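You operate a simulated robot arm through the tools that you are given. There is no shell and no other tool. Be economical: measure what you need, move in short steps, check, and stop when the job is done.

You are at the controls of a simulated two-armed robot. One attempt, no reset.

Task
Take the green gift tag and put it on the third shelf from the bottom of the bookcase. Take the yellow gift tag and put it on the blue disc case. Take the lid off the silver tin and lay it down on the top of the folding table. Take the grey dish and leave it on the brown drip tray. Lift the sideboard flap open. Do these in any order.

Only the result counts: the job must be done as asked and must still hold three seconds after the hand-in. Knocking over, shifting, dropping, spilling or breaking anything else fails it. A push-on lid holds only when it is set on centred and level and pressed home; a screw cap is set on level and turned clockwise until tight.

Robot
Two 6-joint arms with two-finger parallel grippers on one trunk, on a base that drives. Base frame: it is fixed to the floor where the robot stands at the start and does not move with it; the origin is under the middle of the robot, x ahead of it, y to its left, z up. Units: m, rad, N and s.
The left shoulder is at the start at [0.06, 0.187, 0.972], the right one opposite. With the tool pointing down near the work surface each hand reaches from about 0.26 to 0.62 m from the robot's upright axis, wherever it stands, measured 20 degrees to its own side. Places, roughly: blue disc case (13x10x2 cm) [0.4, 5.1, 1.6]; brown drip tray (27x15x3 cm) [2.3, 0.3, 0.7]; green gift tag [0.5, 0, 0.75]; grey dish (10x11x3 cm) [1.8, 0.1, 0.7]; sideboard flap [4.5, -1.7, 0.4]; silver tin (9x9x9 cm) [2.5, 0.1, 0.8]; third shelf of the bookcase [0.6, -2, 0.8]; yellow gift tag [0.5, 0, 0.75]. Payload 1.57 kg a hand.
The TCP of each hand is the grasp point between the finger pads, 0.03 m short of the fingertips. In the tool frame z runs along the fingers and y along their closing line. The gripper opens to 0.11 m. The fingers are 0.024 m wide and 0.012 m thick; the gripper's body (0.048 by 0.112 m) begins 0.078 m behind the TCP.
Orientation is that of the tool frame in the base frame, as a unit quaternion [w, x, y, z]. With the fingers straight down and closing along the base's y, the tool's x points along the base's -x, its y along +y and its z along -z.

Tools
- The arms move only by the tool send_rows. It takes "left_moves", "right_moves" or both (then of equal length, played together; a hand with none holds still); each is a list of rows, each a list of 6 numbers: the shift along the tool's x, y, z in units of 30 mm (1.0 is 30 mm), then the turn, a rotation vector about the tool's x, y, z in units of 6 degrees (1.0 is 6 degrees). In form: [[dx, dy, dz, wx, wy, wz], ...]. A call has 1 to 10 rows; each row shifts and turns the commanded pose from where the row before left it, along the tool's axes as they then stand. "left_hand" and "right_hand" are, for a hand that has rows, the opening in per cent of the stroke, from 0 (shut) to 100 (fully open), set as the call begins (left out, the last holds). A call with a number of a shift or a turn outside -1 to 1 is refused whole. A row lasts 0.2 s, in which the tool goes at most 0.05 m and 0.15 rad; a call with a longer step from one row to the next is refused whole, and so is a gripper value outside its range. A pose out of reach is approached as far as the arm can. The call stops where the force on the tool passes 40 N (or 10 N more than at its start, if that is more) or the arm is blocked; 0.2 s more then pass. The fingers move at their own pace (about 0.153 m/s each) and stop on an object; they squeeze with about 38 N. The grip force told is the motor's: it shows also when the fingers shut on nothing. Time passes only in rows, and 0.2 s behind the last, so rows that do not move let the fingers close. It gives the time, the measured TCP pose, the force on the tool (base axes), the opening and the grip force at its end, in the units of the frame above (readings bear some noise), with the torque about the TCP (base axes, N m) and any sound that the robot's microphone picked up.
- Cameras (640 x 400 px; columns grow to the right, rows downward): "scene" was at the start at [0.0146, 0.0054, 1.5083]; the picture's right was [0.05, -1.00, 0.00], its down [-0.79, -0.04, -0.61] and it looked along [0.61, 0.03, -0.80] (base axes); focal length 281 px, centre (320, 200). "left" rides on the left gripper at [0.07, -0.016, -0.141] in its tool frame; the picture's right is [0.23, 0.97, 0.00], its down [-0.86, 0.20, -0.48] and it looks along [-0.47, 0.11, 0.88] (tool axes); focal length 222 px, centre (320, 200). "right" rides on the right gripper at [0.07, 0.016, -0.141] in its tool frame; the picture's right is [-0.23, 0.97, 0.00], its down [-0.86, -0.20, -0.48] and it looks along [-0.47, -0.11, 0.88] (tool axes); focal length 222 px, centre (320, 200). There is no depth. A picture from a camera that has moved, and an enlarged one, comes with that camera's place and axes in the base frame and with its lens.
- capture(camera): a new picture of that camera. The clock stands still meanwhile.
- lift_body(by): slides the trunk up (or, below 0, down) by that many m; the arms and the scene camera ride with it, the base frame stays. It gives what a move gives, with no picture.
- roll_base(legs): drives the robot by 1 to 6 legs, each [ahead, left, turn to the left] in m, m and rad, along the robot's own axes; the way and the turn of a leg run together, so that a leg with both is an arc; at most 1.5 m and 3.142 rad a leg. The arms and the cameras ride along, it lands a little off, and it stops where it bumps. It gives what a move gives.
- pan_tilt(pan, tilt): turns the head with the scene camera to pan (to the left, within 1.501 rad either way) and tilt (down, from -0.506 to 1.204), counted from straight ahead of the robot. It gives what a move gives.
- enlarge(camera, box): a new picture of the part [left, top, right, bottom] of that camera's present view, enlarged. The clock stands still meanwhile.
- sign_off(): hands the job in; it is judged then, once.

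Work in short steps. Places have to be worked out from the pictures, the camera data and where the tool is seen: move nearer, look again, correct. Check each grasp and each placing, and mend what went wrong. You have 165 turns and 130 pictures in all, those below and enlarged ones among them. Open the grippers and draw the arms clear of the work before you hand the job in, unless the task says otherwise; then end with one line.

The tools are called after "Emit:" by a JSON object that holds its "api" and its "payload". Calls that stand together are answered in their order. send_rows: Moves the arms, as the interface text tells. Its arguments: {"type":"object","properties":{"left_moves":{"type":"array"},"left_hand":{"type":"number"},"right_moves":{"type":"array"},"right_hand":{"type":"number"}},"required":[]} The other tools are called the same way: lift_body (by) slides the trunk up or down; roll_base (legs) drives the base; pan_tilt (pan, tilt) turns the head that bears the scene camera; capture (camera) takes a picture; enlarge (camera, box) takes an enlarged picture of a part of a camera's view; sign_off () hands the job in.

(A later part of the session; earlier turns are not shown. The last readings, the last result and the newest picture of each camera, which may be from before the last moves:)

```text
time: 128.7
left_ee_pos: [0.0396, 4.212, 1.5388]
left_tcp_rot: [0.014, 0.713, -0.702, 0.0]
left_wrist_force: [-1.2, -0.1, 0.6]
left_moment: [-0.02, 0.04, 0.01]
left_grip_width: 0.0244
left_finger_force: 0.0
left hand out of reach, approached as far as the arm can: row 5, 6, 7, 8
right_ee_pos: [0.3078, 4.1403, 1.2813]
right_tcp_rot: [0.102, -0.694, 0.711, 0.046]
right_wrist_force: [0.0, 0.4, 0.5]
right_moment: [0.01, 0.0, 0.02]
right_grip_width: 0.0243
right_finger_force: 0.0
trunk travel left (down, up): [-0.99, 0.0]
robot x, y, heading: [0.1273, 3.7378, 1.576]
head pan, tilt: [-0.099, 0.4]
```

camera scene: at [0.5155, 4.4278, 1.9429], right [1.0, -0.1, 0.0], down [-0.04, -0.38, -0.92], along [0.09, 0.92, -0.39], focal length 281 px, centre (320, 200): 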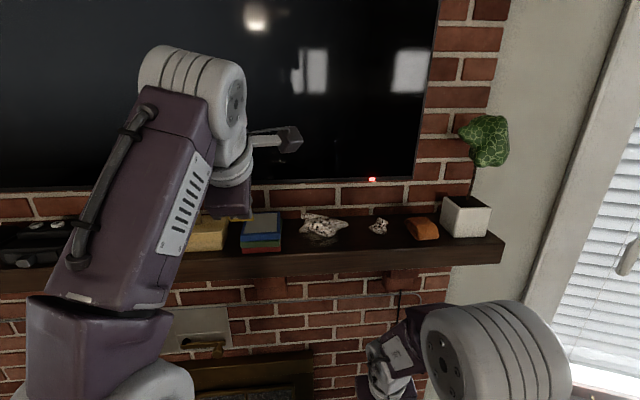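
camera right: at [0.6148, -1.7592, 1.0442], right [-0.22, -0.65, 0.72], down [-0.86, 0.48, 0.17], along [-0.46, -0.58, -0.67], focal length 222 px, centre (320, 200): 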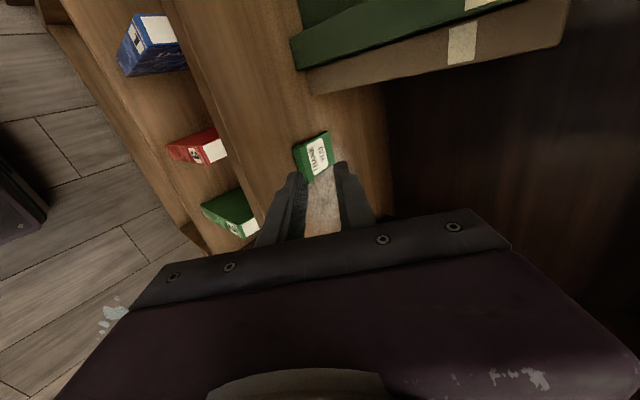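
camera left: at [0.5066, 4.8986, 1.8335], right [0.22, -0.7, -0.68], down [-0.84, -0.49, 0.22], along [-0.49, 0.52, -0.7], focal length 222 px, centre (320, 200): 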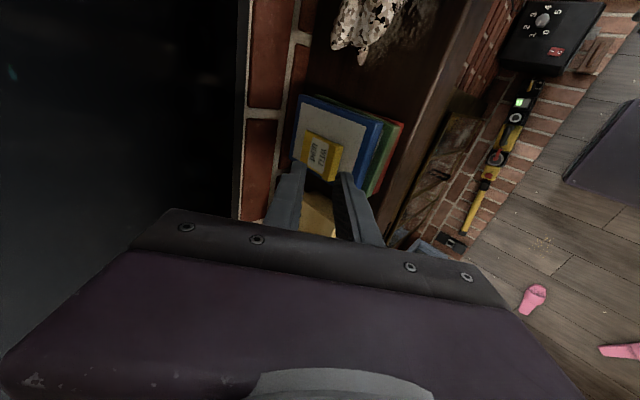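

Lowering the left hand and the trunk, then driving back toward the start.

Emit:
{"api": "send_rows", "payload": {"left_moves": [[0.4, 0.4, 1, 0, 0, 0], [0.4, 0.4, 1, 0, 0, 0], [0.4, 0.4, 1, 0, 0, 0], [0.4, 0.4, 1, 0, 0, 0], [0.4, 0.4, 1, 0, 0, 0], [0, 0, 1, 0, 0, 0], [0, 0, 1, 0, 0, 0]]}}

Emit:
{"api": "lift_body", "payload": {"by": -0.39}}

Emit:
{"api": "roll_base", "payload": {"legs": [[-1.5, 0.1, 0], [-1.5, 0.08, 0], [-1.4, 0, 0]]}}

Emit:
{"api": "roll_base", "payload": {"legs": [[-0.15, 0, 0], [0, 0, -1.57]]}}

Emit:
{"api": "pan_tilt", "payload": {"pan": 0, "tilt": 0.5}}

Emit:
{"api": "capture", "payload": {"camera": "scene"}}

```text
time: 130.3
left_ee_pos: [-0.0243, 4.1474, 1.3304]
left_tcp_rot: [0.015, 0.713, -0.701, 0.0]
left_wrist_force: [-0.1, 1.4, 0.4]
left_moment: [-0.01, 0.01, -0.03]
left_grip_width: 0.0239
left_finger_force: 0.1
right_ee_pos: [0.3084, 4.1422, 1.2816]
right_tcp_rot: [0.101, -0.695, 0.711, 0.047]
right_wrist_force: [-0.4, -0.1, -0.2]
right_moment: [-0.02, -0.03, 0.02]
right_grip_width: 0.0242
right_finger_force: 0.0
trunk travel left (down, up): [-0.99, 0.0]
robot x, y, heading: [0.125, 3.7349, 1.573]
head pan, tilt: [-0.099, 0.4]
```

```text
time: 134.1
left_ee_pos: [-0.0223, 4.1452, 0.9422]
left_tcp_rot: [0.014, 0.713, -0.701, -0.001]
left_wrist_force: [0.3, -0.1, -0.7]
left_moment: [0.01, -0.02, 0.02]
left_grip_width: 0.0242
left_finger_force: 0.1
right_ee_pos: [0.3064, 4.1411, 0.8917]
right_tcp_rot: [0.101, -0.694, 0.711, 0.047]
right_wrist_force: [0.3, 0.5, -0.3]
right_moment: [0.0, 0.02, 0.01]
right_grip_width: 0.0241
right_finger_force: 0.0
trunk travel left (down, up): [-0.6, 0.39]
robot x, y, heading: [0.1285, 3.7417, 1.574]
head pan, tilt: [-0.099, 0.4]
```

```text
refused: leg 1 is longer than a leg can be; nothing moved
```

```text
time: 139.3
left_ee_pos: [0.5389, 3.7417, 0.9423]
left_tcp_rot: [-0.01, -0.009, 1.0, 0.011]
left_wrist_force: [-0.3, 1.1, -0.1]
left_moment: [0.01, 0.01, -0.02]
left_grip_width: 0.024
left_finger_force: 0.1
right_ee_pos: [0.5336, 3.4102, 0.8916]
right_tcp_rot: [0.106, 0.011, 0.994, -0.038]
right_wrist_force: [0.0, 0.5, -0.4]
right_moment: [0.0, 0.03, 0.01]
right_grip_width: 0.024
right_finger_force: 0.1
trunk travel left (down, up): [-0.6, 0.39]
robot x, y, heading: [0.1298, 3.5864, 0.008]
head pan, tilt: [-0.099, 0.4]
```

```text
time: 139.9
left_ee_pos: [0.5381, 3.7406, 0.9418]
left_tcp_rot: [-0.01, -0.009, 1.0, 0.01]
left_wrist_force: [0.3, -0.4, 0.2]
left_moment: [0.0, 0.01, -0.04]
left_grip_width: 0.0244
left_finger_force: 0.1
right_ee_pos: [0.5328, 3.4093, 0.8924]
right_tcp_rot: [0.106, 0.011, 0.994, -0.038]
right_wrist_force: [-0.5, -0.4, 0.2]
right_moment: [-0.01, 0.0, 0.0]
right_grip_width: 0.0245
right_finger_force: 0.0
trunk travel left (down, up): [-0.6, 0.39]
robot x, y, heading: [0.1288, 3.5871, 0.007]
head pan, tilt: [0.0, 0.499]
```

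```text
76 pictures are left
camera scene: at [0.1606, 3.5905, 1.5436], right [0.0, -1.0, 0.0], down [-0.48, 0.0, -0.88], along [0.88, 0.0, -0.48], focal length 281 px, centre (320, 200)
```

scene: 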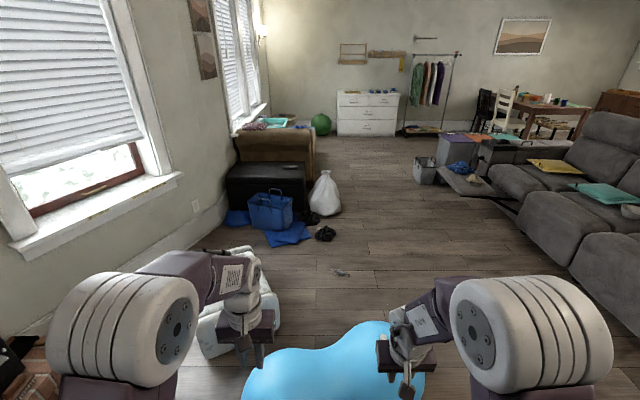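

The third call had been refused (leg too long), but nothing was bumped. I now strafe right back down the lane to y≈-0.52, then look along the tables.

Emit:
{"api": "roll_base", "payload": {"legs": [[-0.3, -1.4, 0], [0, -1.45, 0], [0, -1.25, 0]]}}

Emit:
{"api": "lift_body", "payload": {"by": 0.15}}

Emit:
{"api": "capture", "payload": {"camera": "scene"}}

```text
time: 159.6
left_ee_pos: [0.0904, -0.3368, 0.9426]
left_tcp_rot: [-0.009, 0.023, 1.0, 0.011]
left_wrist_force: [-0.1, -0.1, -0.2]
left_moment: [0.02, -0.01, -0.01]
left_grip_width: 0.0244
left_finger_force: 0.0
right_ee_pos: [0.0634, -0.6672, 0.892]
right_tcp_rot: [0.103, 0.043, 0.993, -0.042]
right_wrist_force: [0.1, 0.3, 0.7]
right_moment: [0.0, 0.02, -0.03]
right_grip_width: 0.0242
right_finger_force: 0.1
trunk travel left (down, up): [-0.6, 0.39]
robot x, y, heading: [-0.3241, -0.4602, -0.064]
head pan, tilt: [0.0, 0.499]
```

```text
time: 161.3
left_ee_pos: [0.0899, -0.3366, 1.0915]
left_tcp_rot: [-0.01, 0.024, 1.0, 0.011]
left_wrist_force: [-0.5, 0.2, 0.3]
left_moment: [0.02, 0.01, 0.02]
left_grip_width: 0.0242
left_finger_force: 0.0
right_ee_pos: [0.0641, -0.6671, 1.0423]
right_tcp_rot: [0.104, 0.043, 0.993, -0.041]
right_wrist_force: [-0.4, 0.1, -0.8]
right_moment: [-0.01, 0.01, -0.01]
right_grip_width: 0.0242
right_finger_force: 0.0
trunk travel left (down, up): [-0.75, 0.24]
robot x, y, heading: [-0.3268, -0.4657, -0.068]
head pan, tilt: [0.0, 0.499]
```

```text
75 pictures are left
camera scene: at [-0.2964, -0.4634, 1.6936], right [-0.06, -1.0, 0.0], down [-0.48, 0.03, -0.88], along [0.88, -0.05, -0.48], focal length 281 px, centre (320, 200)
```

scene: 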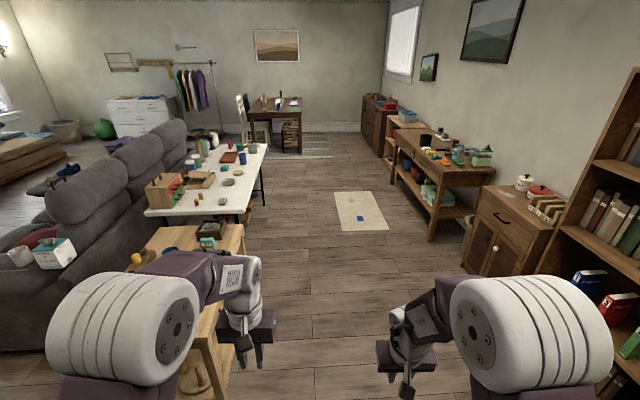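

Path along the tables' right side is clear. I straighten and drive to x≈1.8, then look left.

Emit:
{"api": "roll_base", "payload": {"legs": [[0, 0, 0.066], [1.5, -0.05, 0], [0.65, 0, 0]]}}

Emit:
{"api": "pan_tilt", "payload": {"pan": 1.0, "tilt": 0.75}}

Emit:
{"api": "capture", "payload": {"camera": "scene"}}

```text
refused: leg 2 is longer than a leg can be; nothing moved
```

```text
time: 162.6
left_ee_pos: [0.0914, -0.3374, 1.0916]
left_tcp_rot: [-0.01, 0.024, 1.0, 0.01]
left_wrist_force: [0.3, -0.5, -0.7]
left_moment: [-0.02, 0.0, 0.03]
left_grip_width: 0.0243
left_finger_force: 0.1
right_ee_pos: [0.0636, -0.6675, 1.0425]
right_tcp_rot: [0.103, 0.043, 0.993, -0.042]
right_wrist_force: [0.0, 0.5, 0.9]
right_moment: [0.04, 0.0, 0.02]
right_grip_width: 0.0242
right_finger_force: 0.0
trunk travel left (down, up): [-0.75, 0.24]
robot x, y, heading: [-0.3244, -0.4605, -0.062]
head pan, tilt: [1.0, 0.75]
```

```text
74 pictures are left
camera scene: at [-0.3383, -0.391, 1.6717], right [0.81, -0.59, 0.0], down [-0.4, -0.55, -0.73], along [0.43, 0.59, -0.68], focal length 281 px, centre (320, 200)
```

scene: 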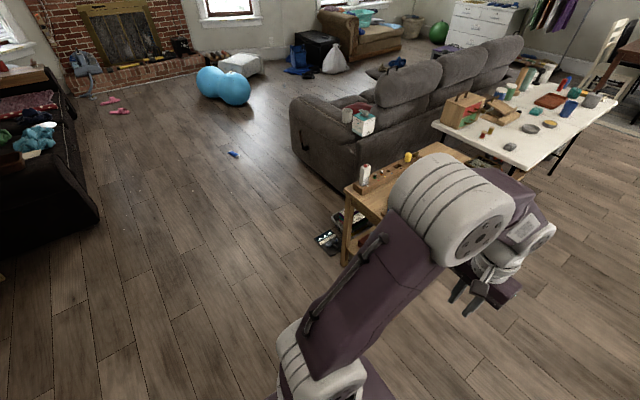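

Leg too long again; splitting it below 1.5 m.

Emit:
{"api": "roll_base", "payload": {"legs": [[0, 0, 0.062], [1.4, -0.05, 0], [0.75, 0, 0]]}}

Emit:
{"api": "capture", "payload": {"camera": "scene"}}

```text
time: 173.6
left_ee_pos: [2.2223, -0.3747, 1.0926]
left_tcp_rot: [-0.009, 0.005, 1.0, 0.01]
left_wrist_force: [0.0, 1.0, -1.0]
left_moment: [0.0, 0.0, -0.03]
left_grip_width: 0.0241
left_finger_force: 0.1
right_ee_pos: [2.208, -0.7073, 1.0424]
right_tcp_rot: [0.104, 0.024, 0.994, -0.038]
right_wrist_force: [-0.1, 0.4, -0.1]
right_moment: [-0.02, -0.01, 0.01]
right_grip_width: 0.0241
right_finger_force: 0.0
trunk travel left (down, up): [-0.75, 0.24]
robot x, y, heading: [1.8092, -0.5144, -0.017]
head pan, tilt: [1.0, 0.75]
```

```text
73 pictures are left
camera scene: at [1.796, -0.4451, 1.6716], right [0.83, -0.56, 0.0], down [-0.38, -0.57, -0.73], along [0.41, 0.61, -0.68], focal length 281 px, centre (320, 200)
```

scene: 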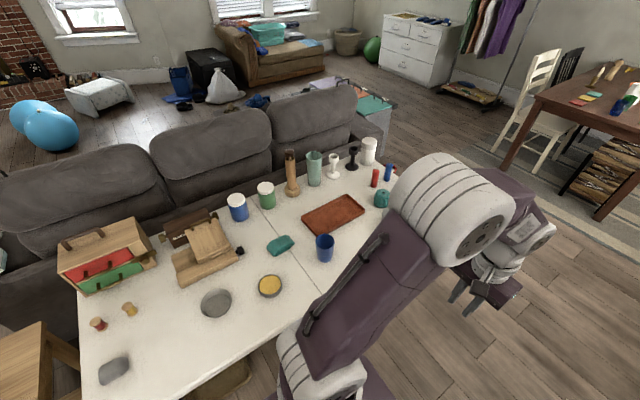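

The grey empty dish is near (1.76, 0.147), the brown tray near (2.35, 0.28); table edge y≈-0.065. I turn left to face the table.

Emit:
{"api": "roll_base", "payload": {"legs": [[0, 0, 1.588], [0.1, -0.1, 0]]}}

Emit:
{"api": "pan_tilt", "payload": {"pan": -0.2, "tilt": 0.8}}

Emit:
{"api": "capture", "payload": {"camera": "scene"}}

Emit:
{"api": "capture", "payload": {"camera": "left"}}

```text
time: 178.9
left_ee_pos: [1.7399, -0.0103, 1.0918]
left_tcp_rot: [0.014, 0.723, -0.691, 0.0]
left_wrist_force: [0.9, -0.8, -0.2]
left_moment: [-0.01, -0.04, -0.02]
left_grip_width: 0.0241
left_finger_force: 0.0
right_ee_pos: [2.0717, -0.006, 1.0418]
right_tcp_rot: [-0.101, 0.705, -0.701, -0.049]
right_wrist_force: [0.2, -0.8, -0.3]
right_moment: [0.02, 0.0, 0.0]
right_grip_width: 0.024
right_finger_force: 0.1
trunk travel left (down, up): [-0.75, 0.24]
robot x, y, heading: [1.9021, -0.4156, 1.606]
head pan, tilt: [1.0, 0.75]
```

```text
time: 180.3
left_ee_pos: [1.741, -0.0094, 1.0921]
left_tcp_rot: [0.014, 0.723, -0.691, -0.001]
left_wrist_force: [0.2, 0.4, -0.1]
left_moment: [0.05, 0.0, -0.01]
left_grip_width: 0.0241
left_finger_force: 0.1
right_ee_pos: [2.0724, -0.0051, 1.0425]
right_tcp_rot: [-0.101, 0.705, -0.7, -0.049]
right_wrist_force: [-0.1, 0.1, -0.1]
right_moment: [0.01, -0.01, 0.01]
right_grip_width: 0.0243
right_finger_force: 0.1
trunk travel left (down, up): [-0.75, 0.24]
robot x, y, heading: [1.9056, -0.4124, 1.601]
head pan, tilt: [-0.201, 0.799]
```

```text
72 pictures are left
camera scene: at [1.9211, -0.3924, 1.6676], right [0.99, -0.17, 0.0], down [-0.12, -0.71, -0.7], along [0.12, 0.69, -0.72], focal length 281 px, centre (320, 200)
```

scene: 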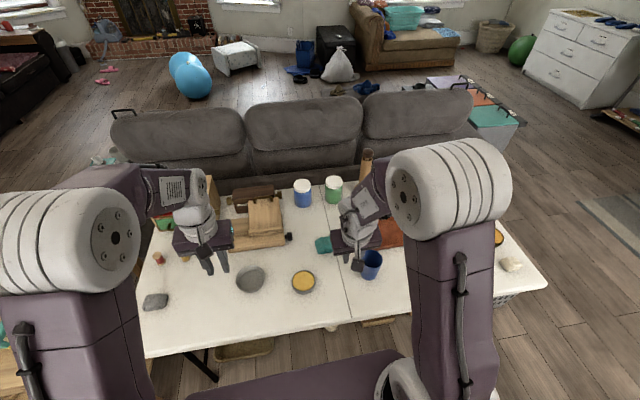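

```text
71 pictures are left
camera left: at [1.7639, -0.074, 1.2341], right [-0.96, -0.27, 0.03], down [-0.23, 0.85, 0.47], along [-0.15, 0.44, -0.88], focal length 222 px, centre (320, 200)
```

left: 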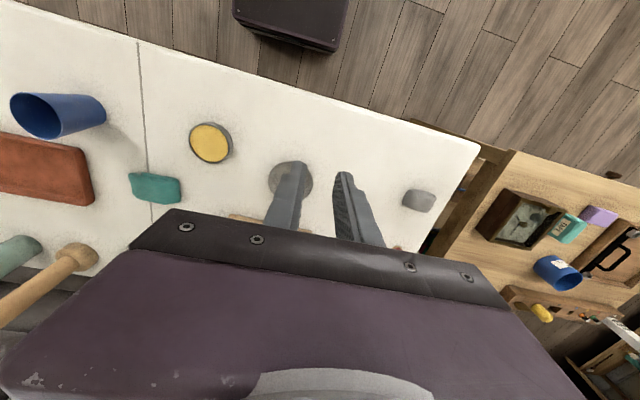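

Dish near (1.766, 0.128). Let me zoom on dish and the tin area.

Emit:
{"api": "enlarge", "payload": {"camera": "scene", "box": [200, 240, 330, 320]}}

Emit:
{"api": "enlarge", "payload": {"camera": "scene", "box": [340, 180, 540, 300]}}

```text
4.92 times, centred on (265, 280) of scene
camera zoom: at [1.9211, -0.3924, 1.6676], right [0.99, -0.17, 0.0], down [-0.12, -0.71, -0.7], along [0.12, 0.69, -0.72], focal length 1383 px, centre (591, -194)
```

zoom: 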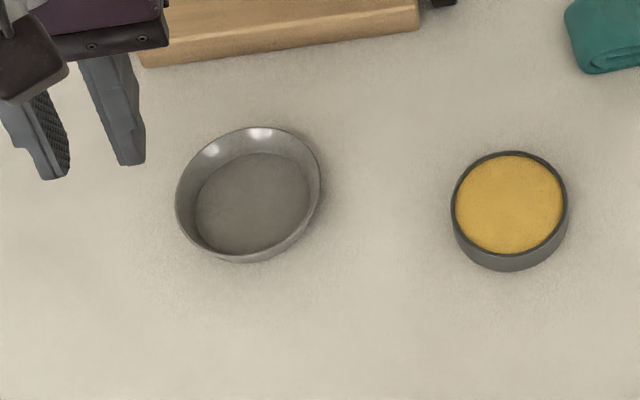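

```text
3.20 times, centred on (440, 240) of scene
camera zoom: at [1.9211, -0.3924, 1.6676], right [0.99, -0.17, 0.0], down [-0.12, -0.71, -0.7], along [0.12, 0.69, -0.72], focal length 899 px, centre (-64, 72)
```

zoom: 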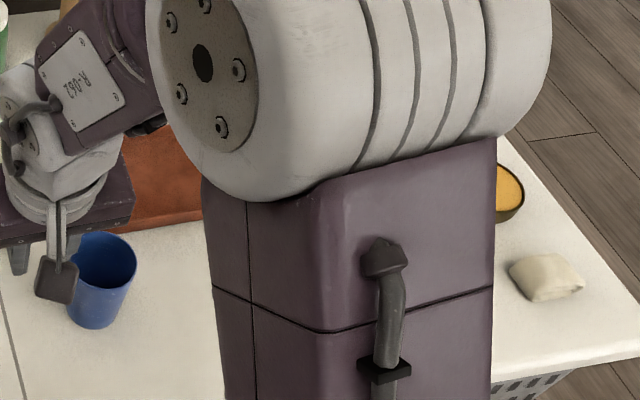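

I lower the trunk again (lifting and retracting the right hand away from the blue cup) and move the left hand, partly open, toward the dish's left rim.

Emit:
{"api": "send_rows", "payload": {"left_moves": [[-1, 0, 0, 0, 0, 0], [-1, 0, 0, 0, 0, 0], [-1, 0, 0, 0, 0, 0], [0, 0, 0, 0, 0, 0]], "right_moves": [[1, -0.5, 0, 0, 0, 0], [1, -0.5, 0, 0, 0, 0], [0.5, -0.5, 0, 0, 0, 0], [0, 0, 0, 0, 0, 0]], "left_hand": 50}}

Emit:
{"api": "lift_body", "payload": {"by": -0.18}}

Emit:
{"api": "capture", "payload": {"camera": "left"}}

Emit:
{"api": "capture", "payload": {"camera": "scene"}}

```text
time: 181.3
left_ee_pos: [1.7374, 0.0809, 1.0915]
left_tcp_rot: [0.014, 0.723, -0.691, -0.001]
left_wrist_force: [-0.1, 1.0, 0.2]
left_moment: [0.03, 0.01, -0.02]
left_grip_width: 0.055
left_finger_force: 0.1
right_ee_pos: [2.1186, -0.0782, 1.0309]
right_tcp_rot: [-0.102, 0.704, -0.701, -0.049]
right_wrist_force: [0.3, -0.5, -1.0]
right_moment: [-0.03, 0.02, -0.02]
right_grip_width: 0.0243
right_finger_force: 0.1
trunk travel left (down, up): [-0.75, 0.24]
robot x, y, heading: [1.9041, -0.4145, 1.605]
head pan, tilt: [-0.201, 0.799]
```

```text
time: 183.3
left_ee_pos: [1.7378, 0.0805, 0.912]
left_tcp_rot: [0.013, 0.723, -0.691, -0.001]
left_wrist_force: [0.3, 0.0, 0.8]
left_moment: [-0.03, 0.01, -0.05]
left_grip_width: 0.0549
left_finger_force: 0.1
right_ee_pos: [2.1181, -0.0775, 0.8504]
right_tcp_rot: [-0.101, 0.705, -0.7, -0.049]
right_wrist_force: [-0.2, 0.4, -0.7]
right_moment: [-0.03, 0.0, 0.02]
right_grip_width: 0.0241
right_finger_force: 0.0
trunk travel left (down, up): [-0.57, 0.42]
robot x, y, heading: [1.9042, -0.4123, 1.605]
head pan, tilt: [-0.201, 0.799]
```

```text
68 pictures are left
camera left: at [1.7607, 0.0161, 1.0543], right [-0.96, -0.27, 0.03], down [-0.23, 0.85, 0.47], along [-0.15, 0.44, -0.88], focal length 222 px, centre (320, 200)
```

left: 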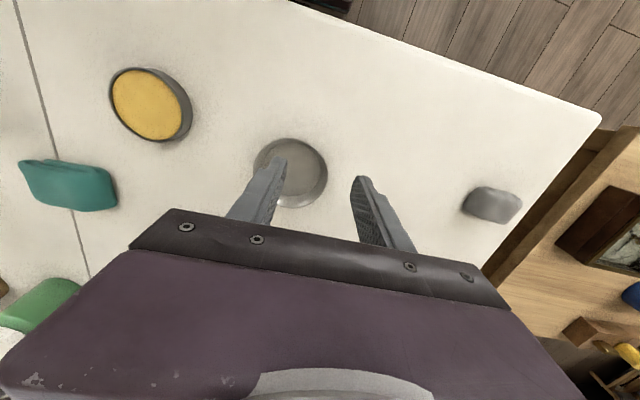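

```text
67 pictures are left
camera scene: at [1.921, -0.3928, 1.4877], right [0.99, -0.17, 0.0], down [-0.12, -0.71, -0.7], along [0.12, 0.69, -0.72], focal length 281 px, centre (320, 200)
```

scene: 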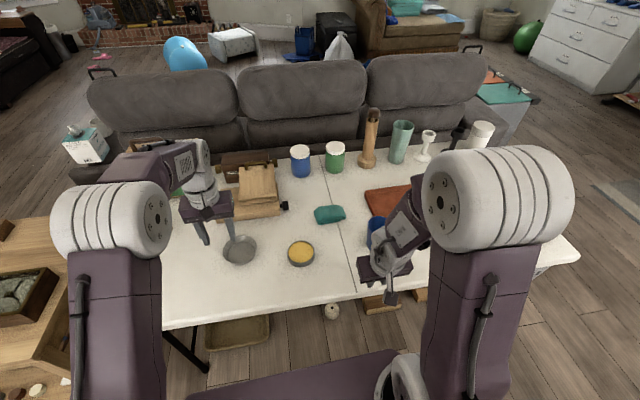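

Dish rim left side is at about (1.712, 0.127), rim height ~0.77. I move over it and descend to z 0.82.

Emit:
{"api": "send_rows", "payload": {"left_moves": [[-0.8, 0.39, 0, 0, 0, 0], [-0.8, 0.39, 0, 0, 0, 0], [0, 0, 1, 0, 0, 0], [0, 0, 1, 0, 0, 0], [0, 0, 1, 0, 0, 0], [0, 0, 0, 0, 0, 0]], "left_hand": 42}}

Emit:
{"api": "capture", "payload": {"camera": "left"}}

Emit:
{"api": "enlarge", "payload": {"camera": "scene", "box": [170, 190, 330, 290]}}

```text
time: 184.7
left_ee_pos: [1.71, 0.1256, 0.8216]
left_tcp_rot: [0.014, 0.723, -0.691, -0.001]
left_wrist_force: [-0.4, 0.8, 0.1]
left_moment: [0.0, 0.0, 0.0]
left_grip_width: 0.0462
left_finger_force: 0.1
right_ee_pos: [2.1195, -0.0778, 0.8503]
right_tcp_rot: [-0.101, 0.704, -0.701, -0.048]
right_wrist_force: [0.4, 0.0, 0.6]
right_moment: [0.0, 0.01, 0.01]
right_grip_width: 0.0243
right_finger_force: 0.1
trunk travel left (down, up): [-0.57, 0.42]
robot x, y, heading: [1.9092, -0.4132, 1.601]
head pan, tilt: [-0.201, 0.799]
```

```text
66 pictures are left
camera left: at [1.7317, 0.0614, 0.9647], right [-0.96, -0.27, 0.03], down [-0.23, 0.85, 0.47], along [-0.15, 0.44, -0.88], focal length 222 px, centre (320, 200)
```

left: 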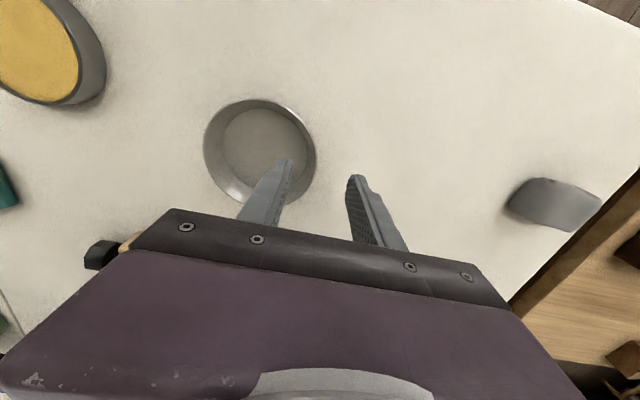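

```text
4.00 times, centred on (250, 240) of scene
camera zoom: at [1.9211, -0.393, 1.4877], right [0.99, -0.17, 0.0], down [-0.12, -0.71, -0.7], along [0.12, 0.69, -0.72], focal length 1124 px, centre (600, 40)
```

zoom: 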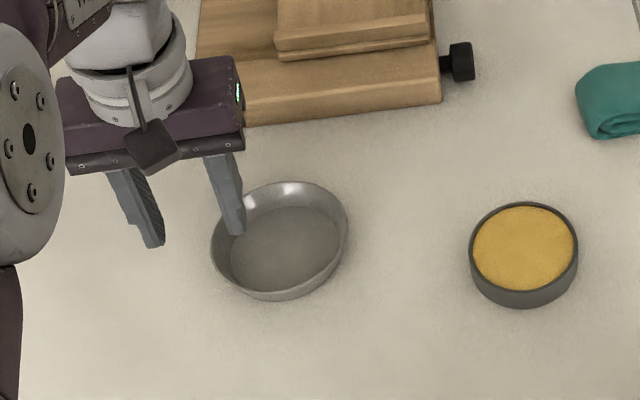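

I shift 6 mm toward the wall and descend in small steps, watching the force.

Emit:
{"api": "send_rows", "payload": {"left_moves": [[0.05, -0.2, 0.4, 0, 0, 0], [0, 0, 0.4, 0, 0, 0]]}}

Emit:
{"api": "capture", "payload": {"camera": "left"}}

Emit:
{"api": "enlarge", "payload": {"camera": "scene", "box": [170, 190, 330, 290]}}

```text
time: 185.3
left_ee_pos: [1.7147, 0.1253, 0.7983]
left_tcp_rot: [0.015, 0.723, -0.691, 0.0]
left_wrist_force: [0.4, 0.3, 0.5]
left_moment: [-0.03, 0.01, -0.01]
left_grip_width: 0.0465
left_finger_force: 0.1
right_ee_pos: [2.1185, -0.0771, 0.8492]
right_tcp_rot: [-0.101, 0.704, -0.701, -0.048]
right_wrist_force: [0.6, -0.5, 1.1]
right_moment: [0.0, -0.01, -0.03]
right_grip_width: 0.0243
right_finger_force: 0.0
trunk travel left (down, up): [-0.57, 0.42]
robot x, y, heading: [1.9049, -0.4113, 1.603]
head pan, tilt: [-0.201, 0.799]
```

```text
64 pictures are left
camera left: at [1.7379, 0.0599, 0.9394], right [-0.96, -0.27, 0.03], down [-0.23, 0.85, 0.47], along [-0.15, 0.44, -0.88], focal length 222 px, centre (320, 200)
```

left: 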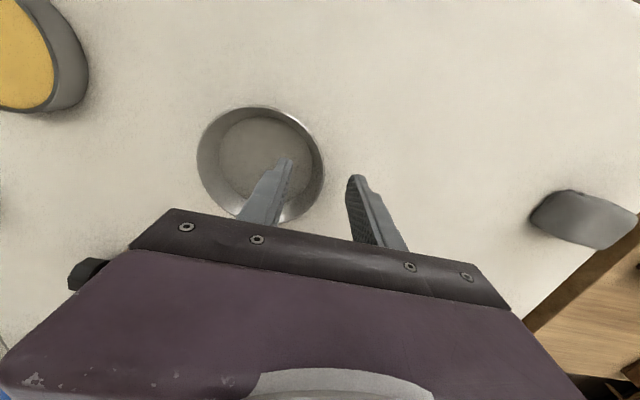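

```text
4.00 times, centred on (250, 240) of scene
camera zoom: at [1.9207, -0.3924, 1.4877], right [0.99, -0.17, 0.0], down [-0.12, -0.71, -0.7], along [0.12, 0.69, -0.72], focal length 1124 px, centre (600, 40)
```

zoom: 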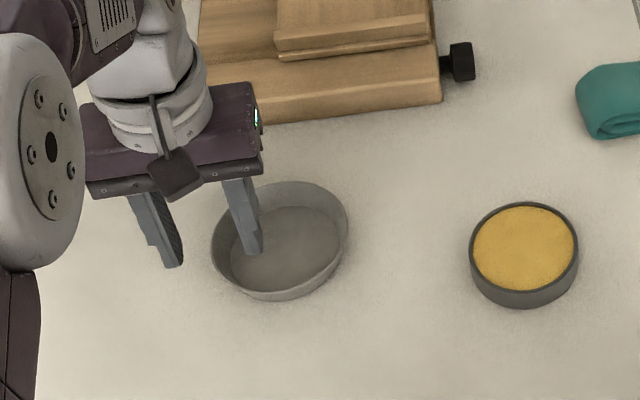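

Fingers straddle the rim. Descending further in small steps.

Emit:
{"api": "send_rows", "payload": {"left_moves": [[0, 0, 0.35, 0, 0, 0]]}}

Emit:
{"api": "send_rows", "payload": {"left_moves": [[0, 0, 0.2, 0, 0, 0]]}}

Emit:
{"api": "capture", "payload": {"camera": "left"}}

Emit:
{"api": "enlarge", "payload": {"camera": "scene", "box": [170, 190, 330, 290]}}

```text
time: 185.7
left_ee_pos: [1.715, 0.1253, 0.7881]
left_tcp_rot: [0.013, 0.723, -0.691, 0.0]
left_wrist_force: [0.9, 0.6, -0.4]
left_moment: [0.0, -0.01, 0.0]
left_grip_width: 0.0461
left_finger_force: 0.0
right_ee_pos: [2.1189, -0.0773, 0.8491]
right_tcp_rot: [-0.1, 0.705, -0.701, -0.048]
right_wrist_force: [-0.1, 0.8, 0.3]
right_moment: [-0.01, 0.02, -0.04]
right_grip_width: 0.0241
right_finger_force: 0.0
trunk travel left (down, up): [-0.57, 0.42]
robot x, y, heading: [1.9081, -0.4127, 1.605]
head pan, tilt: [-0.201, 0.799]
```

```text
time: 186.1
left_ee_pos: [1.7156, 0.1241, 0.7822]
left_tcp_rot: [0.015, 0.723, -0.691, -0.001]
left_wrist_force: [-0.3, -0.1, -0.2]
left_moment: [-0.02, 0.06, 0.04]
left_grip_width: 0.0462
left_finger_force: 0.2
right_ee_pos: [2.1193, -0.0784, 0.8505]
right_tcp_rot: [-0.1, 0.705, -0.701, -0.048]
right_wrist_force: [0.3, -0.5, 0.2]
right_moment: [0.0, -0.02, -0.01]
right_grip_width: 0.0244
right_finger_force: 0.1
trunk travel left (down, up): [-0.57, 0.42]
robot x, y, heading: [1.9053, -0.4149, 1.606]
head pan, tilt: [-0.201, 0.799]
```

```text
62 pictures are left
camera left: at [1.7384, 0.0599, 0.9235], right [-0.96, -0.27, 0.03], down [-0.23, 0.85, 0.47], along [-0.15, 0.44, -0.88], focal length 222 px, centre (320, 200)
```

left: 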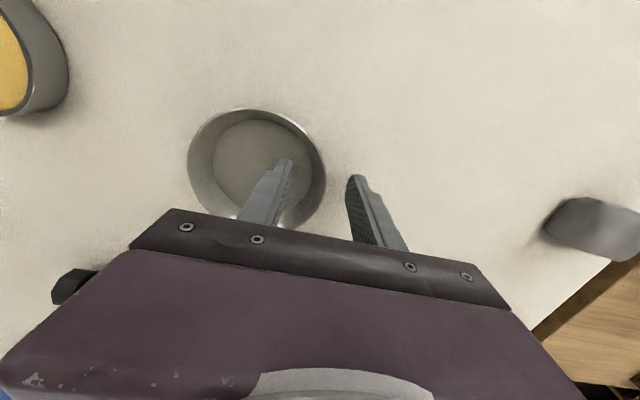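

```text
4.00 times, centred on (250, 240) of scene
camera zoom: at [1.921, -0.3923, 1.4877], right [0.99, -0.17, 0.0], down [-0.12, -0.71, -0.7], along [0.12, 0.69, -0.72], focal length 1124 px, centre (600, 40)
```

zoom: 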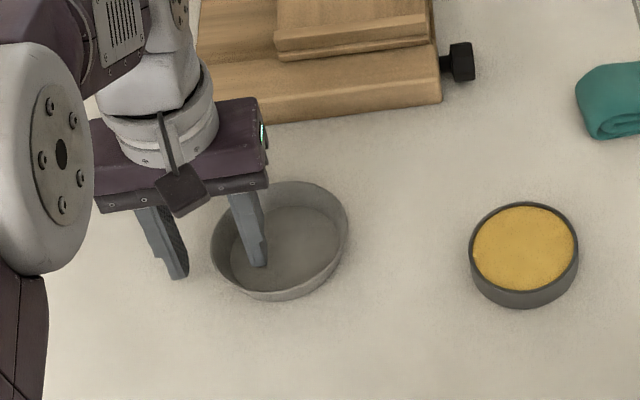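

Still free. Another 8 mm, then close if no contact.

Emit:
{"api": "send_rows", "payload": {"left_moves": [[0, 0, 0.15, 0, 0, 0], [0, 0, 0.12, 0, 0, 0]]}}

Emit:
{"api": "send_rows", "payload": {"left_moves": [[0, 0, 0.12, 0, 0, 0], [0, 0, 0, 0, 0, 0]]}}

```text
time: 186.7
left_ee_pos: [1.7154, 0.1246, 0.7773]
left_tcp_rot: [0.012, 0.723, -0.691, -0.004]
left_wrist_force: [-0.2, 0.9, 24.3]
left_moment: [0.22, -0.73, -0.02]
left_grip_width: 0.0459
left_finger_force: 0.1
right_ee_pos: [2.1189, -0.0791, 0.8518]
right_tcp_rot: [-0.102, 0.704, -0.701, -0.05]
right_wrist_force: [0.5, 0.4, -0.7]
right_moment: [0.01, 0.0, 0.0]
right_grip_width: 0.0245
right_finger_force: 0.0
trunk travel left (down, up): [-0.57, 0.42]
robot x, y, heading: [1.9058, -0.4206, 1.602]
head pan, tilt: [-0.201, 0.799]
```

```text
time: 187.1
left_ee_pos: [1.7156, 0.1258, 0.777]
left_tcp_rot: [0.009, 0.723, -0.691, -0.005]
left_wrist_force: [-0.4, -8.0, 26.3]
left_moment: [-0.16, -0.76, -0.21]
left_grip_width: 0.0457
left_finger_force: 0.1
right_ee_pos: [2.1188, -0.0798, 0.8499]
right_tcp_rot: [-0.102, 0.705, -0.7, -0.051]
right_wrist_force: [0.0, 0.2, 0.0]
right_moment: [-0.03, -0.02, -0.01]
right_grip_width: 0.0242
right_finger_force: 0.1
trunk travel left (down, up): [-0.57, 0.42]
robot x, y, heading: [1.9046, -0.4157, 1.599]
head pan, tilt: [-0.201, 0.799]
stopped in row 1 (left hand): the force on the tool passed its limit at 44 N (the readings are from after the stop); the commanded pose is now the measured one
```

The inner fingertip met the dish floor at z≈0.747. I raise 6 mm and close on the wall.

Emit:
{"api": "send_rows", "payload": {"left_moves": [[0, 0, -0.25, 0, 0, 0], [0, 0, 0, 0, 0, 0]]}}

Emit:
{"api": "send_rows", "payload": {"left_moves": [[0, 0, 0, 0, 0, 0], [0, 0, 0, 0, 0, 0], [0, 0, 0, 0, 0, 0]], "left_hand": 0}}

Emit:
{"api": "capture", "payload": {"camera": "left"}}

```text
time: 187.7
left_ee_pos: [1.7158, 0.1261, 0.7824]
left_tcp_rot: [0.011, 0.723, -0.691, -0.003]
left_wrist_force: [0.4, 0.6, 0.8]
left_moment: [-0.01, 0.01, 0.02]
left_grip_width: 0.0464
left_finger_force: 0.0
right_ee_pos: [2.1193, -0.0772, 0.8502]
right_tcp_rot: [-0.1, 0.705, -0.701, -0.048]
right_wrist_force: [0.1, 0.1, -0.1]
right_moment: [0.01, 0.04, -0.02]
right_grip_width: 0.024
right_finger_force: 0.0
trunk travel left (down, up): [-0.57, 0.42]
robot x, y, heading: [1.9026, -0.4129, 1.602]
head pan, tilt: [-0.201, 0.799]
```

```text
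time: 188.5
left_ee_pos: [1.716, 0.1272, 0.7824]
left_tcp_rot: [0.01, 0.723, -0.691, -0.004]
left_wrist_force: [0.5, -0.4, 5.8]
left_moment: [0.06, -0.54, -0.12]
left_grip_width: 0.0098
left_finger_force: 28.3
right_ee_pos: [2.1195, -0.0781, 0.8501]
right_tcp_rot: [-0.101, 0.704, -0.701, -0.049]
right_wrist_force: [0.7, 0.4, 0.7]
right_moment: [0.0, 0.01, -0.01]
right_grip_width: 0.024
right_finger_force: 0.0
trunk travel left (down, up): [-0.57, 0.42]
robot x, y, heading: [1.903, -0.4124, 1.606]
head pan, tilt: [-0.201, 0.799]
```

```text
60 pictures are left
camera left: at [1.7388, 0.0606, 0.9235], right [-0.96, -0.27, 0.02], down [-0.23, 0.85, 0.48], along [-0.15, 0.45, -0.88], focal length 222 px, centre (320, 200)
```

left: 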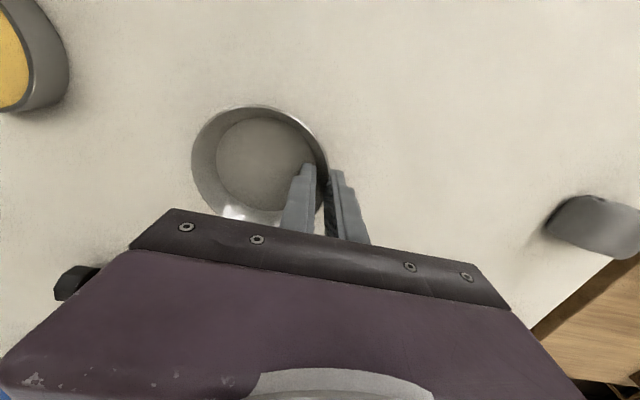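

Gripped on the wall (9.8 mm). Lifting.

Emit:
{"api": "send_rows", "payload": {"left_moves": [[0, 0, -0.4, 0, 0, 0], [0, 0, -0.6, 0, 0, 0], [0, 0, -0.8, 0, 0, 0], [0, 0, -1, 0, 0, 0], [0, 0, -1, 0, 0, 0], [0, 0, -1, 0, 0, 0]]}}

Emit:
{"api": "capture", "payload": {"camera": "left"}}

Emit:
{"api": "capture", "payload": {"camera": "scene"}}

```text
time: 189.9
left_ee_pos: [1.7181, 0.128, 0.9253]
left_tcp_rot: [0.011, 0.723, -0.691, -0.004]
left_wrist_force: [0.7, -0.2, -1.2]
left_moment: [0.04, 0.06, 0.0]
left_grip_width: 0.0022
left_finger_force: 23.5
right_ee_pos: [2.119, -0.0775, 0.851]
right_tcp_rot: [-0.1, 0.705, -0.701, -0.049]
right_wrist_force: [0.0, -0.7, -0.3]
right_moment: [-0.01, -0.02, 0.03]
right_grip_width: 0.0242
right_finger_force: 0.1
trunk travel left (down, up): [-0.57, 0.42]
robot x, y, heading: [1.9047, -0.4157, 1.603]
head pan, tilt: [-0.201, 0.799]
```

```text
59 pictures are left
camera left: at [1.7393, 0.0617, 1.0674], right [-0.96, -0.27, 0.02], down [-0.23, 0.85, 0.47], along [-0.15, 0.45, -0.88], focal length 222 px, centre (320, 200)
```

left: 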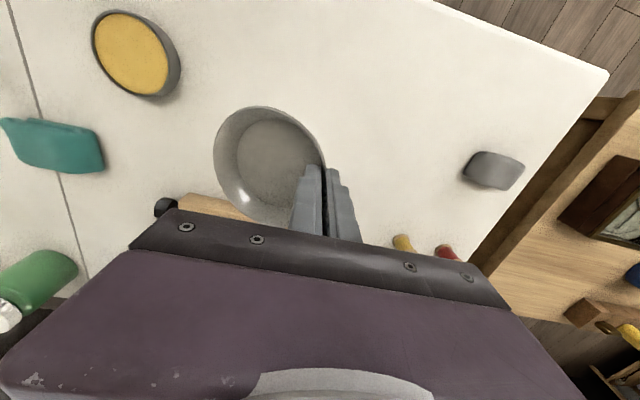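

```text
58 pictures are left
camera scene: at [1.9211, -0.3931, 1.4876], right [0.99, -0.17, 0.0], down [-0.12, -0.71, -0.7], along [0.12, 0.69, -0.72], focal length 281 px, centre (320, 200)
```

scene: 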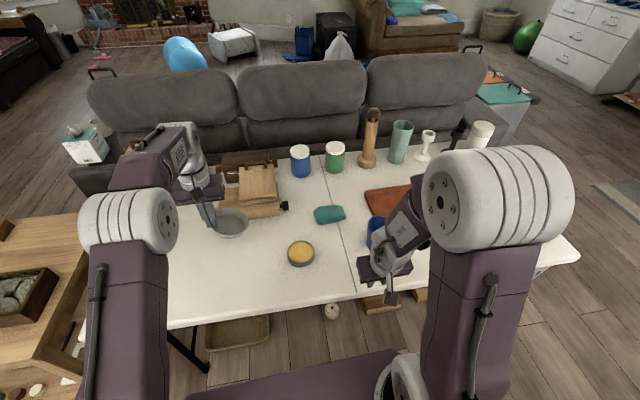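

The dish is held. I raise the trunk 0.2 m for clearance and slide right ~0.58 m toward the tray.

Emit:
{"api": "lift_body", "payload": {"by": 0.2}}

Emit:
{"api": "roll_base", "payload": {"legs": [[0.02, -0.58, -0.03]]}}

Emit:
{"api": "pan_tilt", "payload": {"pan": 0.1, "tilt": 0.85}}

Emit:
{"api": "capture", "payload": {"camera": "scene"}}

Emit:
{"api": "capture", "payload": {"camera": "left"}}

```text
time: 192.1
left_ee_pos: [1.7156, 0.1279, 1.1252]
left_tcp_rot: [0.011, 0.724, -0.69, -0.003]
left_wrist_force: [1.6, 0.1, -1.7]
left_moment: [0.0, 0.01, 0.04]
left_grip_width: 0.0024
left_finger_force: 24.0
right_ee_pos: [2.1189, -0.0775, 1.0498]
right_tcp_rot: [-0.101, 0.705, -0.7, -0.048]
right_wrist_force: [0.5, -0.3, 0.2]
right_moment: [-0.01, 0.0, -0.01]
right_grip_width: 0.0241
right_finger_force: 0.0
trunk travel left (down, up): [-0.77, 0.22]
robot x, y, heading: [1.9063, -0.4156, 1.602]
head pan, tilt: [-0.201, 0.799]
```

```text
time: 195.4
left_ee_pos: [2.3142, 0.1639, 1.1249]
left_tcp_rot: [0.011, 0.714, -0.7, -0.003]
left_wrist_force: [0.5, 0.1, -0.5]
left_moment: [-0.04, 0.04, 0.01]
left_grip_width: 0.0022
left_finger_force: 23.4
right_ee_pos: [2.7102, -0.0529, 1.0502]
right_tcp_rot: [0.102, -0.695, 0.71, 0.046]
right_wrist_force: [-0.5, 0.2, 0.9]
right_moment: [-0.01, -0.02, -0.01]
right_grip_width: 0.0242
right_finger_force: 0.1
trunk travel left (down, up): [-0.77, 0.22]
robot x, y, heading: [2.4891, -0.3821, 1.574]
head pan, tilt: [-0.201, 0.799]
```

```text
time: 196.2
left_ee_pos: [2.3149, 0.1637, 1.1261]
left_tcp_rot: [0.011, 0.714, -0.7, -0.004]
left_wrist_force: [0.4, 0.4, -1.4]
left_moment: [0.0, 0.04, 0.0]
left_grip_width: 0.0023
left_finger_force: 24.1
right_ee_pos: [2.7107, -0.0528, 1.0509]
right_tcp_rot: [0.101, -0.695, 0.711, 0.047]
right_wrist_force: [-0.4, 0.7, -0.5]
right_moment: [0.0, 0.01, -0.01]
right_grip_width: 0.0242
right_finger_force: 0.1
trunk travel left (down, up): [-0.77, 0.22]
robot x, y, heading: [2.4874, -0.3815, 1.574]
head pan, tilt: [0.099, 0.85]
```

```text
57 pictures are left
camera scene: at [2.4811, -0.3638, 1.6836], right [0.99, 0.1, 0.0], down [0.08, -0.75, -0.66], along [-0.07, 0.66, -0.75], focal length 281 px, centre (320, 200)
```

scene: 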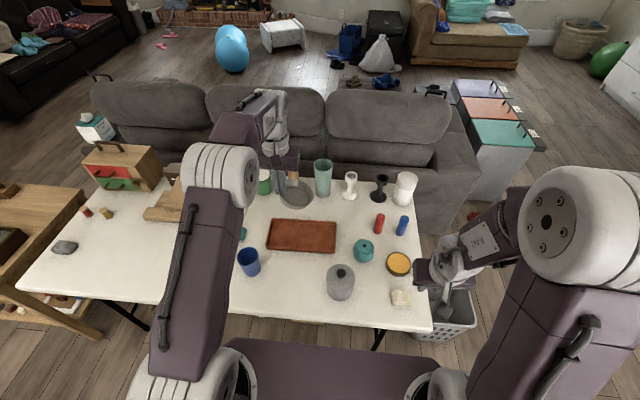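

```text
56 pictures are left
camera left: at [2.3352, 0.0971, 1.2668], right [-0.97, -0.24, 0.02], down [-0.2, 0.86, 0.47], along [-0.14, 0.46, -0.88], focal length 222 px, centre (320, 200)
```

left: 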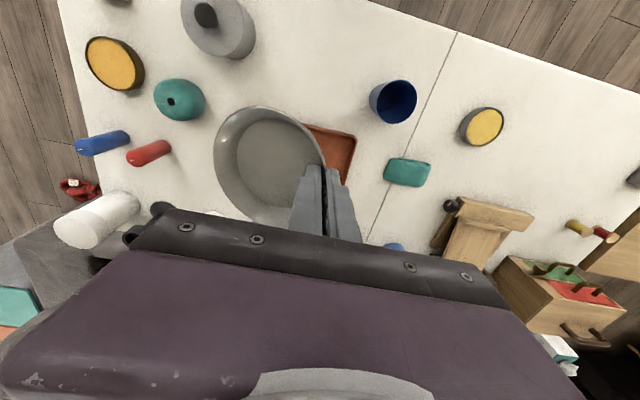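

The tray spans x 2.20–2.48, y 0.19–0.335. The silver tin with knob is at right. I shift the base 6 cm forward and 2 cm left, then bring the dish over the tray centre.

Emit:
{"api": "roll_base", "payload": {"legs": [[0.06, 0.022, 0]]}}

Emit:
{"api": "send_rows", "payload": {"left_moves": [[-0.7, 0, 0, 0, 0, 0], [-0.6, 0, 0, 0, 0, 0], [0, 0, 0, 0, 0, 0]]}}

Emit:
{"api": "lift_body", "payload": {"by": -0.22}}

Emit:
{"api": "capture", "payload": {"camera": "scene"}}

Emit:
{"api": "capture", "payload": {"camera": "left"}}

```text
time: 197.2
left_ee_pos: [2.2923, 0.2206, 1.1274]
left_tcp_rot: [0.01, 0.713, -0.701, -0.007]
left_wrist_force: [-0.1, -0.2, -0.7]
left_moment: [0.01, 0.03, -0.03]
left_grip_width: 0.0021
left_finger_force: 24.3
right_ee_pos: [2.6896, 0.003, 1.0511]
right_tcp_rot: [0.103, -0.695, 0.71, 0.049]
right_wrist_force: [-0.7, 0.1, 0.4]
right_moment: [0.02, 0.0, 0.02]
right_grip_width: 0.0241
right_finger_force: 0.0
trunk travel left (down, up): [-0.77, 0.22]
robot x, y, heading: [2.4667, -0.3249, 1.579]
head pan, tilt: [0.099, 0.85]
```

```text
time: 198.0
left_ee_pos: [2.2908, 0.2587, 1.122]
left_tcp_rot: [0.012, 0.713, -0.701, -0.003]
left_wrist_force: [-0.7, 0.3, -0.7]
left_moment: [-0.02, 0.03, -0.03]
left_grip_width: 0.0023
left_finger_force: 24.1
left hand out of reach, approached as far as the arm can: row 2
right_ee_pos: [2.6872, 0.0083, 1.0492]
right_tcp_rot: [0.101, -0.695, 0.71, 0.047]
right_wrist_force: [-0.2, 0.6, -0.5]
right_moment: [0.0, 0.0, 0.01]
right_grip_width: 0.0239
right_finger_force: 0.0
trunk travel left (down, up): [-0.77, 0.22]
robot x, y, heading: [2.4632, -0.3241, 1.58]
head pan, tilt: [0.099, 0.85]
```

```text
time: 200.3
left_ee_pos: [2.2915, 0.258, 0.9035]
left_tcp_rot: [0.01, 0.713, -0.701, -0.004]
left_wrist_force: [0.3, 0.1, -0.4]
left_moment: [0.01, 0.05, 0.0]
left_grip_width: 0.0024
left_finger_force: 23.3
right_ee_pos: [2.6872, 0.0071, 0.8307]
right_tcp_rot: [0.101, -0.695, 0.711, 0.047]
right_wrist_force: [0.0, 0.4, 0.3]
right_moment: [0.02, -0.02, 0.02]
right_grip_width: 0.0242
right_finger_force: 0.1
trunk travel left (down, up): [-0.55, 0.44]
robot x, y, heading: [2.4655, -0.3253, 1.576]
head pan, tilt: [0.099, 0.85]
```

```text
55 pictures are left
camera scene: at [2.4578, -0.3036, 1.4637], right [0.99, 0.1, 0.0], down [0.08, -0.75, -0.66], along [-0.07, 0.66, -0.75], focal length 281 px, centre (320, 200)
```

scene: 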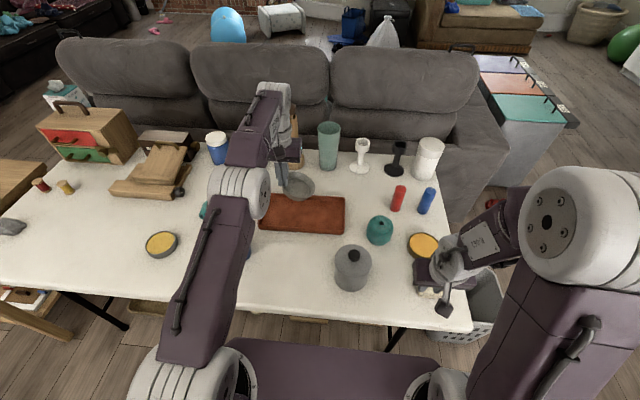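

```text
54 pictures are left
camera left: at [2.3127, 0.1911, 1.0452], right [-0.97, -0.24, 0.02], down [-0.2, 0.86, 0.47], along [-0.14, 0.46, -0.88], focal length 222 px, centre (320, 200)
```

left: 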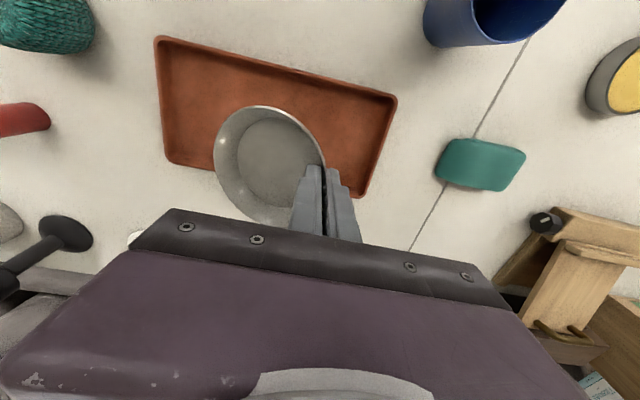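

The dish is right over the tray's centre. I lower the left hand while lifting the right one clear of whatever is beneath it.

Emit:
{"api": "send_rows", "payload": {"left_moves": [[0, 0, 0.7, 0, 0, 0], [0, 0, 0.7, 0, 0, 0], [0, 0, 0.7, 0, 0, 0], [0, 0, 0.5, 0, 0, 0]], "right_moves": [[0, 0, -1, 0, 0, 0], [0, 0, -1, 0, 0, 0], [0, 0, -1, 0, 0, 0], [0, 0, 0, 0, 0, 0]]}}

Emit:
{"api": "send_rows", "payload": {"left_moves": [[0, 0, 0.25, 0, 0, 0]]}}

Emit:
{"api": "capture", "payload": {"camera": "left"}}

```text
time: 201.3
left_ee_pos: [2.2901, 0.2571, 0.8252]
left_tcp_rot: [0.01, 0.713, -0.701, -0.004]
left_wrist_force: [-0.5, 0.9, -0.2]
left_moment: [0.01, 0.03, -0.01]
left_grip_width: 0.0022
left_finger_force: 23.7
right_ee_pos: [2.6765, -0.0037, 0.8678]
right_tcp_rot: [0.107, -0.694, 0.711, 0.044]
right_wrist_force: [-0.2, 0.1, -0.1]
right_moment: [0.0, 0.04, -0.03]
right_grip_width: 0.0241
right_finger_force: 0.0
right hand out of reach, approached as far as the arm can: row 2, 3
trunk travel left (down, up): [-0.55, 0.44]
robot x, y, heading: [2.4652, -0.3228, 1.574]
head pan, tilt: [0.099, 0.85]
```

```text
time: 201.7
left_ee_pos: [2.2893, 0.256, 0.8176]
left_tcp_rot: [0.011, 0.713, -0.701, -0.005]
left_wrist_force: [-0.4, -0.5, -1.5]
left_moment: [0.01, 0.03, 0.0]
left_grip_width: 0.0023
left_finger_force: 23.2
right_ee_pos: [2.6761, -0.0058, 0.868]
right_tcp_rot: [0.107, -0.694, 0.711, 0.044]
right_wrist_force: [0.1, 0.2, -0.6]
right_moment: [-0.02, -0.01, 0.01]
right_grip_width: 0.0243
right_finger_force: 0.1
trunk travel left (down, up): [-0.55, 0.44]
robot x, y, heading: [2.4632, -0.3257, 1.575]
head pan, tilt: [0.099, 0.85]
```

```text
53 pictures are left
camera left: at [2.3104, 0.1899, 0.9594], right [-0.97, -0.24, 0.02], down [-0.2, 0.86, 0.47], along [-0.14, 0.46, -0.88], focal length 222 px, centre (320, 200)
```

left: 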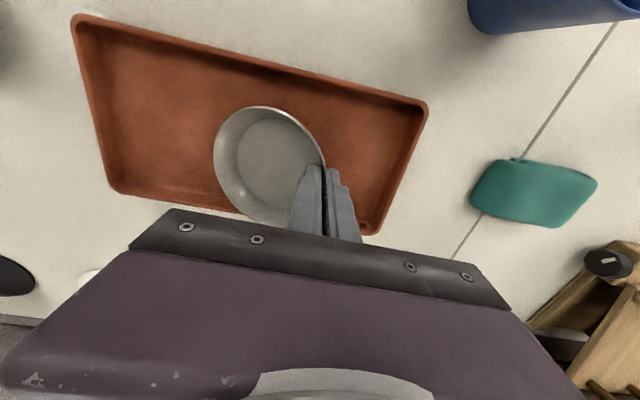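

Dish is ~1 cm off centre; I correct and continue down in small steps.

Emit:
{"api": "send_rows", "payload": {"left_moves": [[-0.25, -0.33, 0.1, 0, 0, 0], [0, 0, 0.2, 0, 0, 0]]}}

Emit:
{"api": "send_rows", "payload": {"left_moves": [[0, 0, 0.2, 0, 0, 0]]}}

Emit:
{"api": "send_rows", "payload": {"left_moves": [[0, 0, 0.2, 0, 0, 0]]}}

Emit:
{"api": "capture", "payload": {"camera": "left"}}

```text
time: 202.3
left_ee_pos: [2.2989, 0.2644, 0.8098]
left_tcp_rot: [0.01, 0.714, -0.7, -0.005]
left_wrist_force: [-2.6, 0.9, 7.1]
left_moment: [0.13, -0.37, 0.08]
left_grip_width: 0.0026
left_finger_force: 23.8
right_ee_pos: [2.677, -0.0042, 0.8681]
right_tcp_rot: [0.107, -0.694, 0.711, 0.044]
right_wrist_force: [0.3, 0.4, -0.3]
right_moment: [-0.01, -0.02, 0.02]
right_grip_width: 0.0243
right_finger_force: 0.1
trunk travel left (down, up): [-0.55, 0.44]
robot x, y, heading: [2.4659, -0.323, 1.579]
head pan, tilt: [0.099, 0.85]
```

```text
time: 202.7
left_ee_pos: [2.3, 0.2634, 0.8028]
left_tcp_rot: [0.011, 0.713, -0.701, -0.003]
left_wrist_force: [-0.9, 0.6, 4.5]
left_moment: [0.23, -0.36, 0.14]
left_grip_width: 0.0037
left_finger_force: 24.6
right_ee_pos: [2.6763, -0.0067, 0.8675]
right_tcp_rot: [0.106, -0.694, 0.711, 0.044]
right_wrist_force: [-0.2, -0.1, 0.7]
right_moment: [-0.02, -0.03, 0.02]
right_grip_width: 0.024
right_finger_force: 0.1
trunk travel left (down, up): [-0.55, 0.44]
robot x, y, heading: [2.4641, -0.3288, 1.578]
head pan, tilt: [0.099, 0.85]
```

```text
time: 203.1
left_ee_pos: [2.299, 0.2636, 0.7976]
left_tcp_rot: [0.011, 0.713, -0.701, -0.004]
left_wrist_force: [-1.8, -1.0, 4.5]
left_moment: [-0.06, -0.37, -0.09]
left_grip_width: 0.0046
left_finger_force: 25.2
right_ee_pos: [2.6766, -0.0055, 0.8682]
right_tcp_rot: [0.107, -0.694, 0.71, 0.045]
right_wrist_force: [0.5, 0.4, 0.1]
right_moment: [-0.01, -0.02, 0.0]
right_grip_width: 0.0243
right_finger_force: 0.0
trunk travel left (down, up): [-0.55, 0.44]
robot x, y, heading: [2.4658, -0.3217, 1.578]
head pan, tilt: [0.099, 0.85]
```

```text
52 pictures are left
camera left: at [2.3203, 0.1969, 0.9388], right [-0.97, -0.24, 0.02], down [-0.2, 0.86, 0.47], along [-0.13, 0.46, -0.88], focal length 222 px, centre (320, 200)
```

left: 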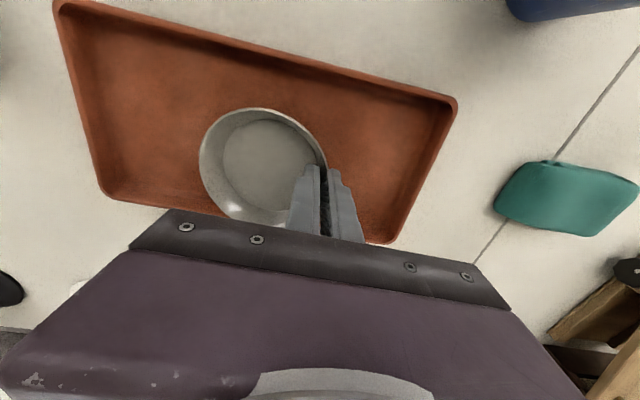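

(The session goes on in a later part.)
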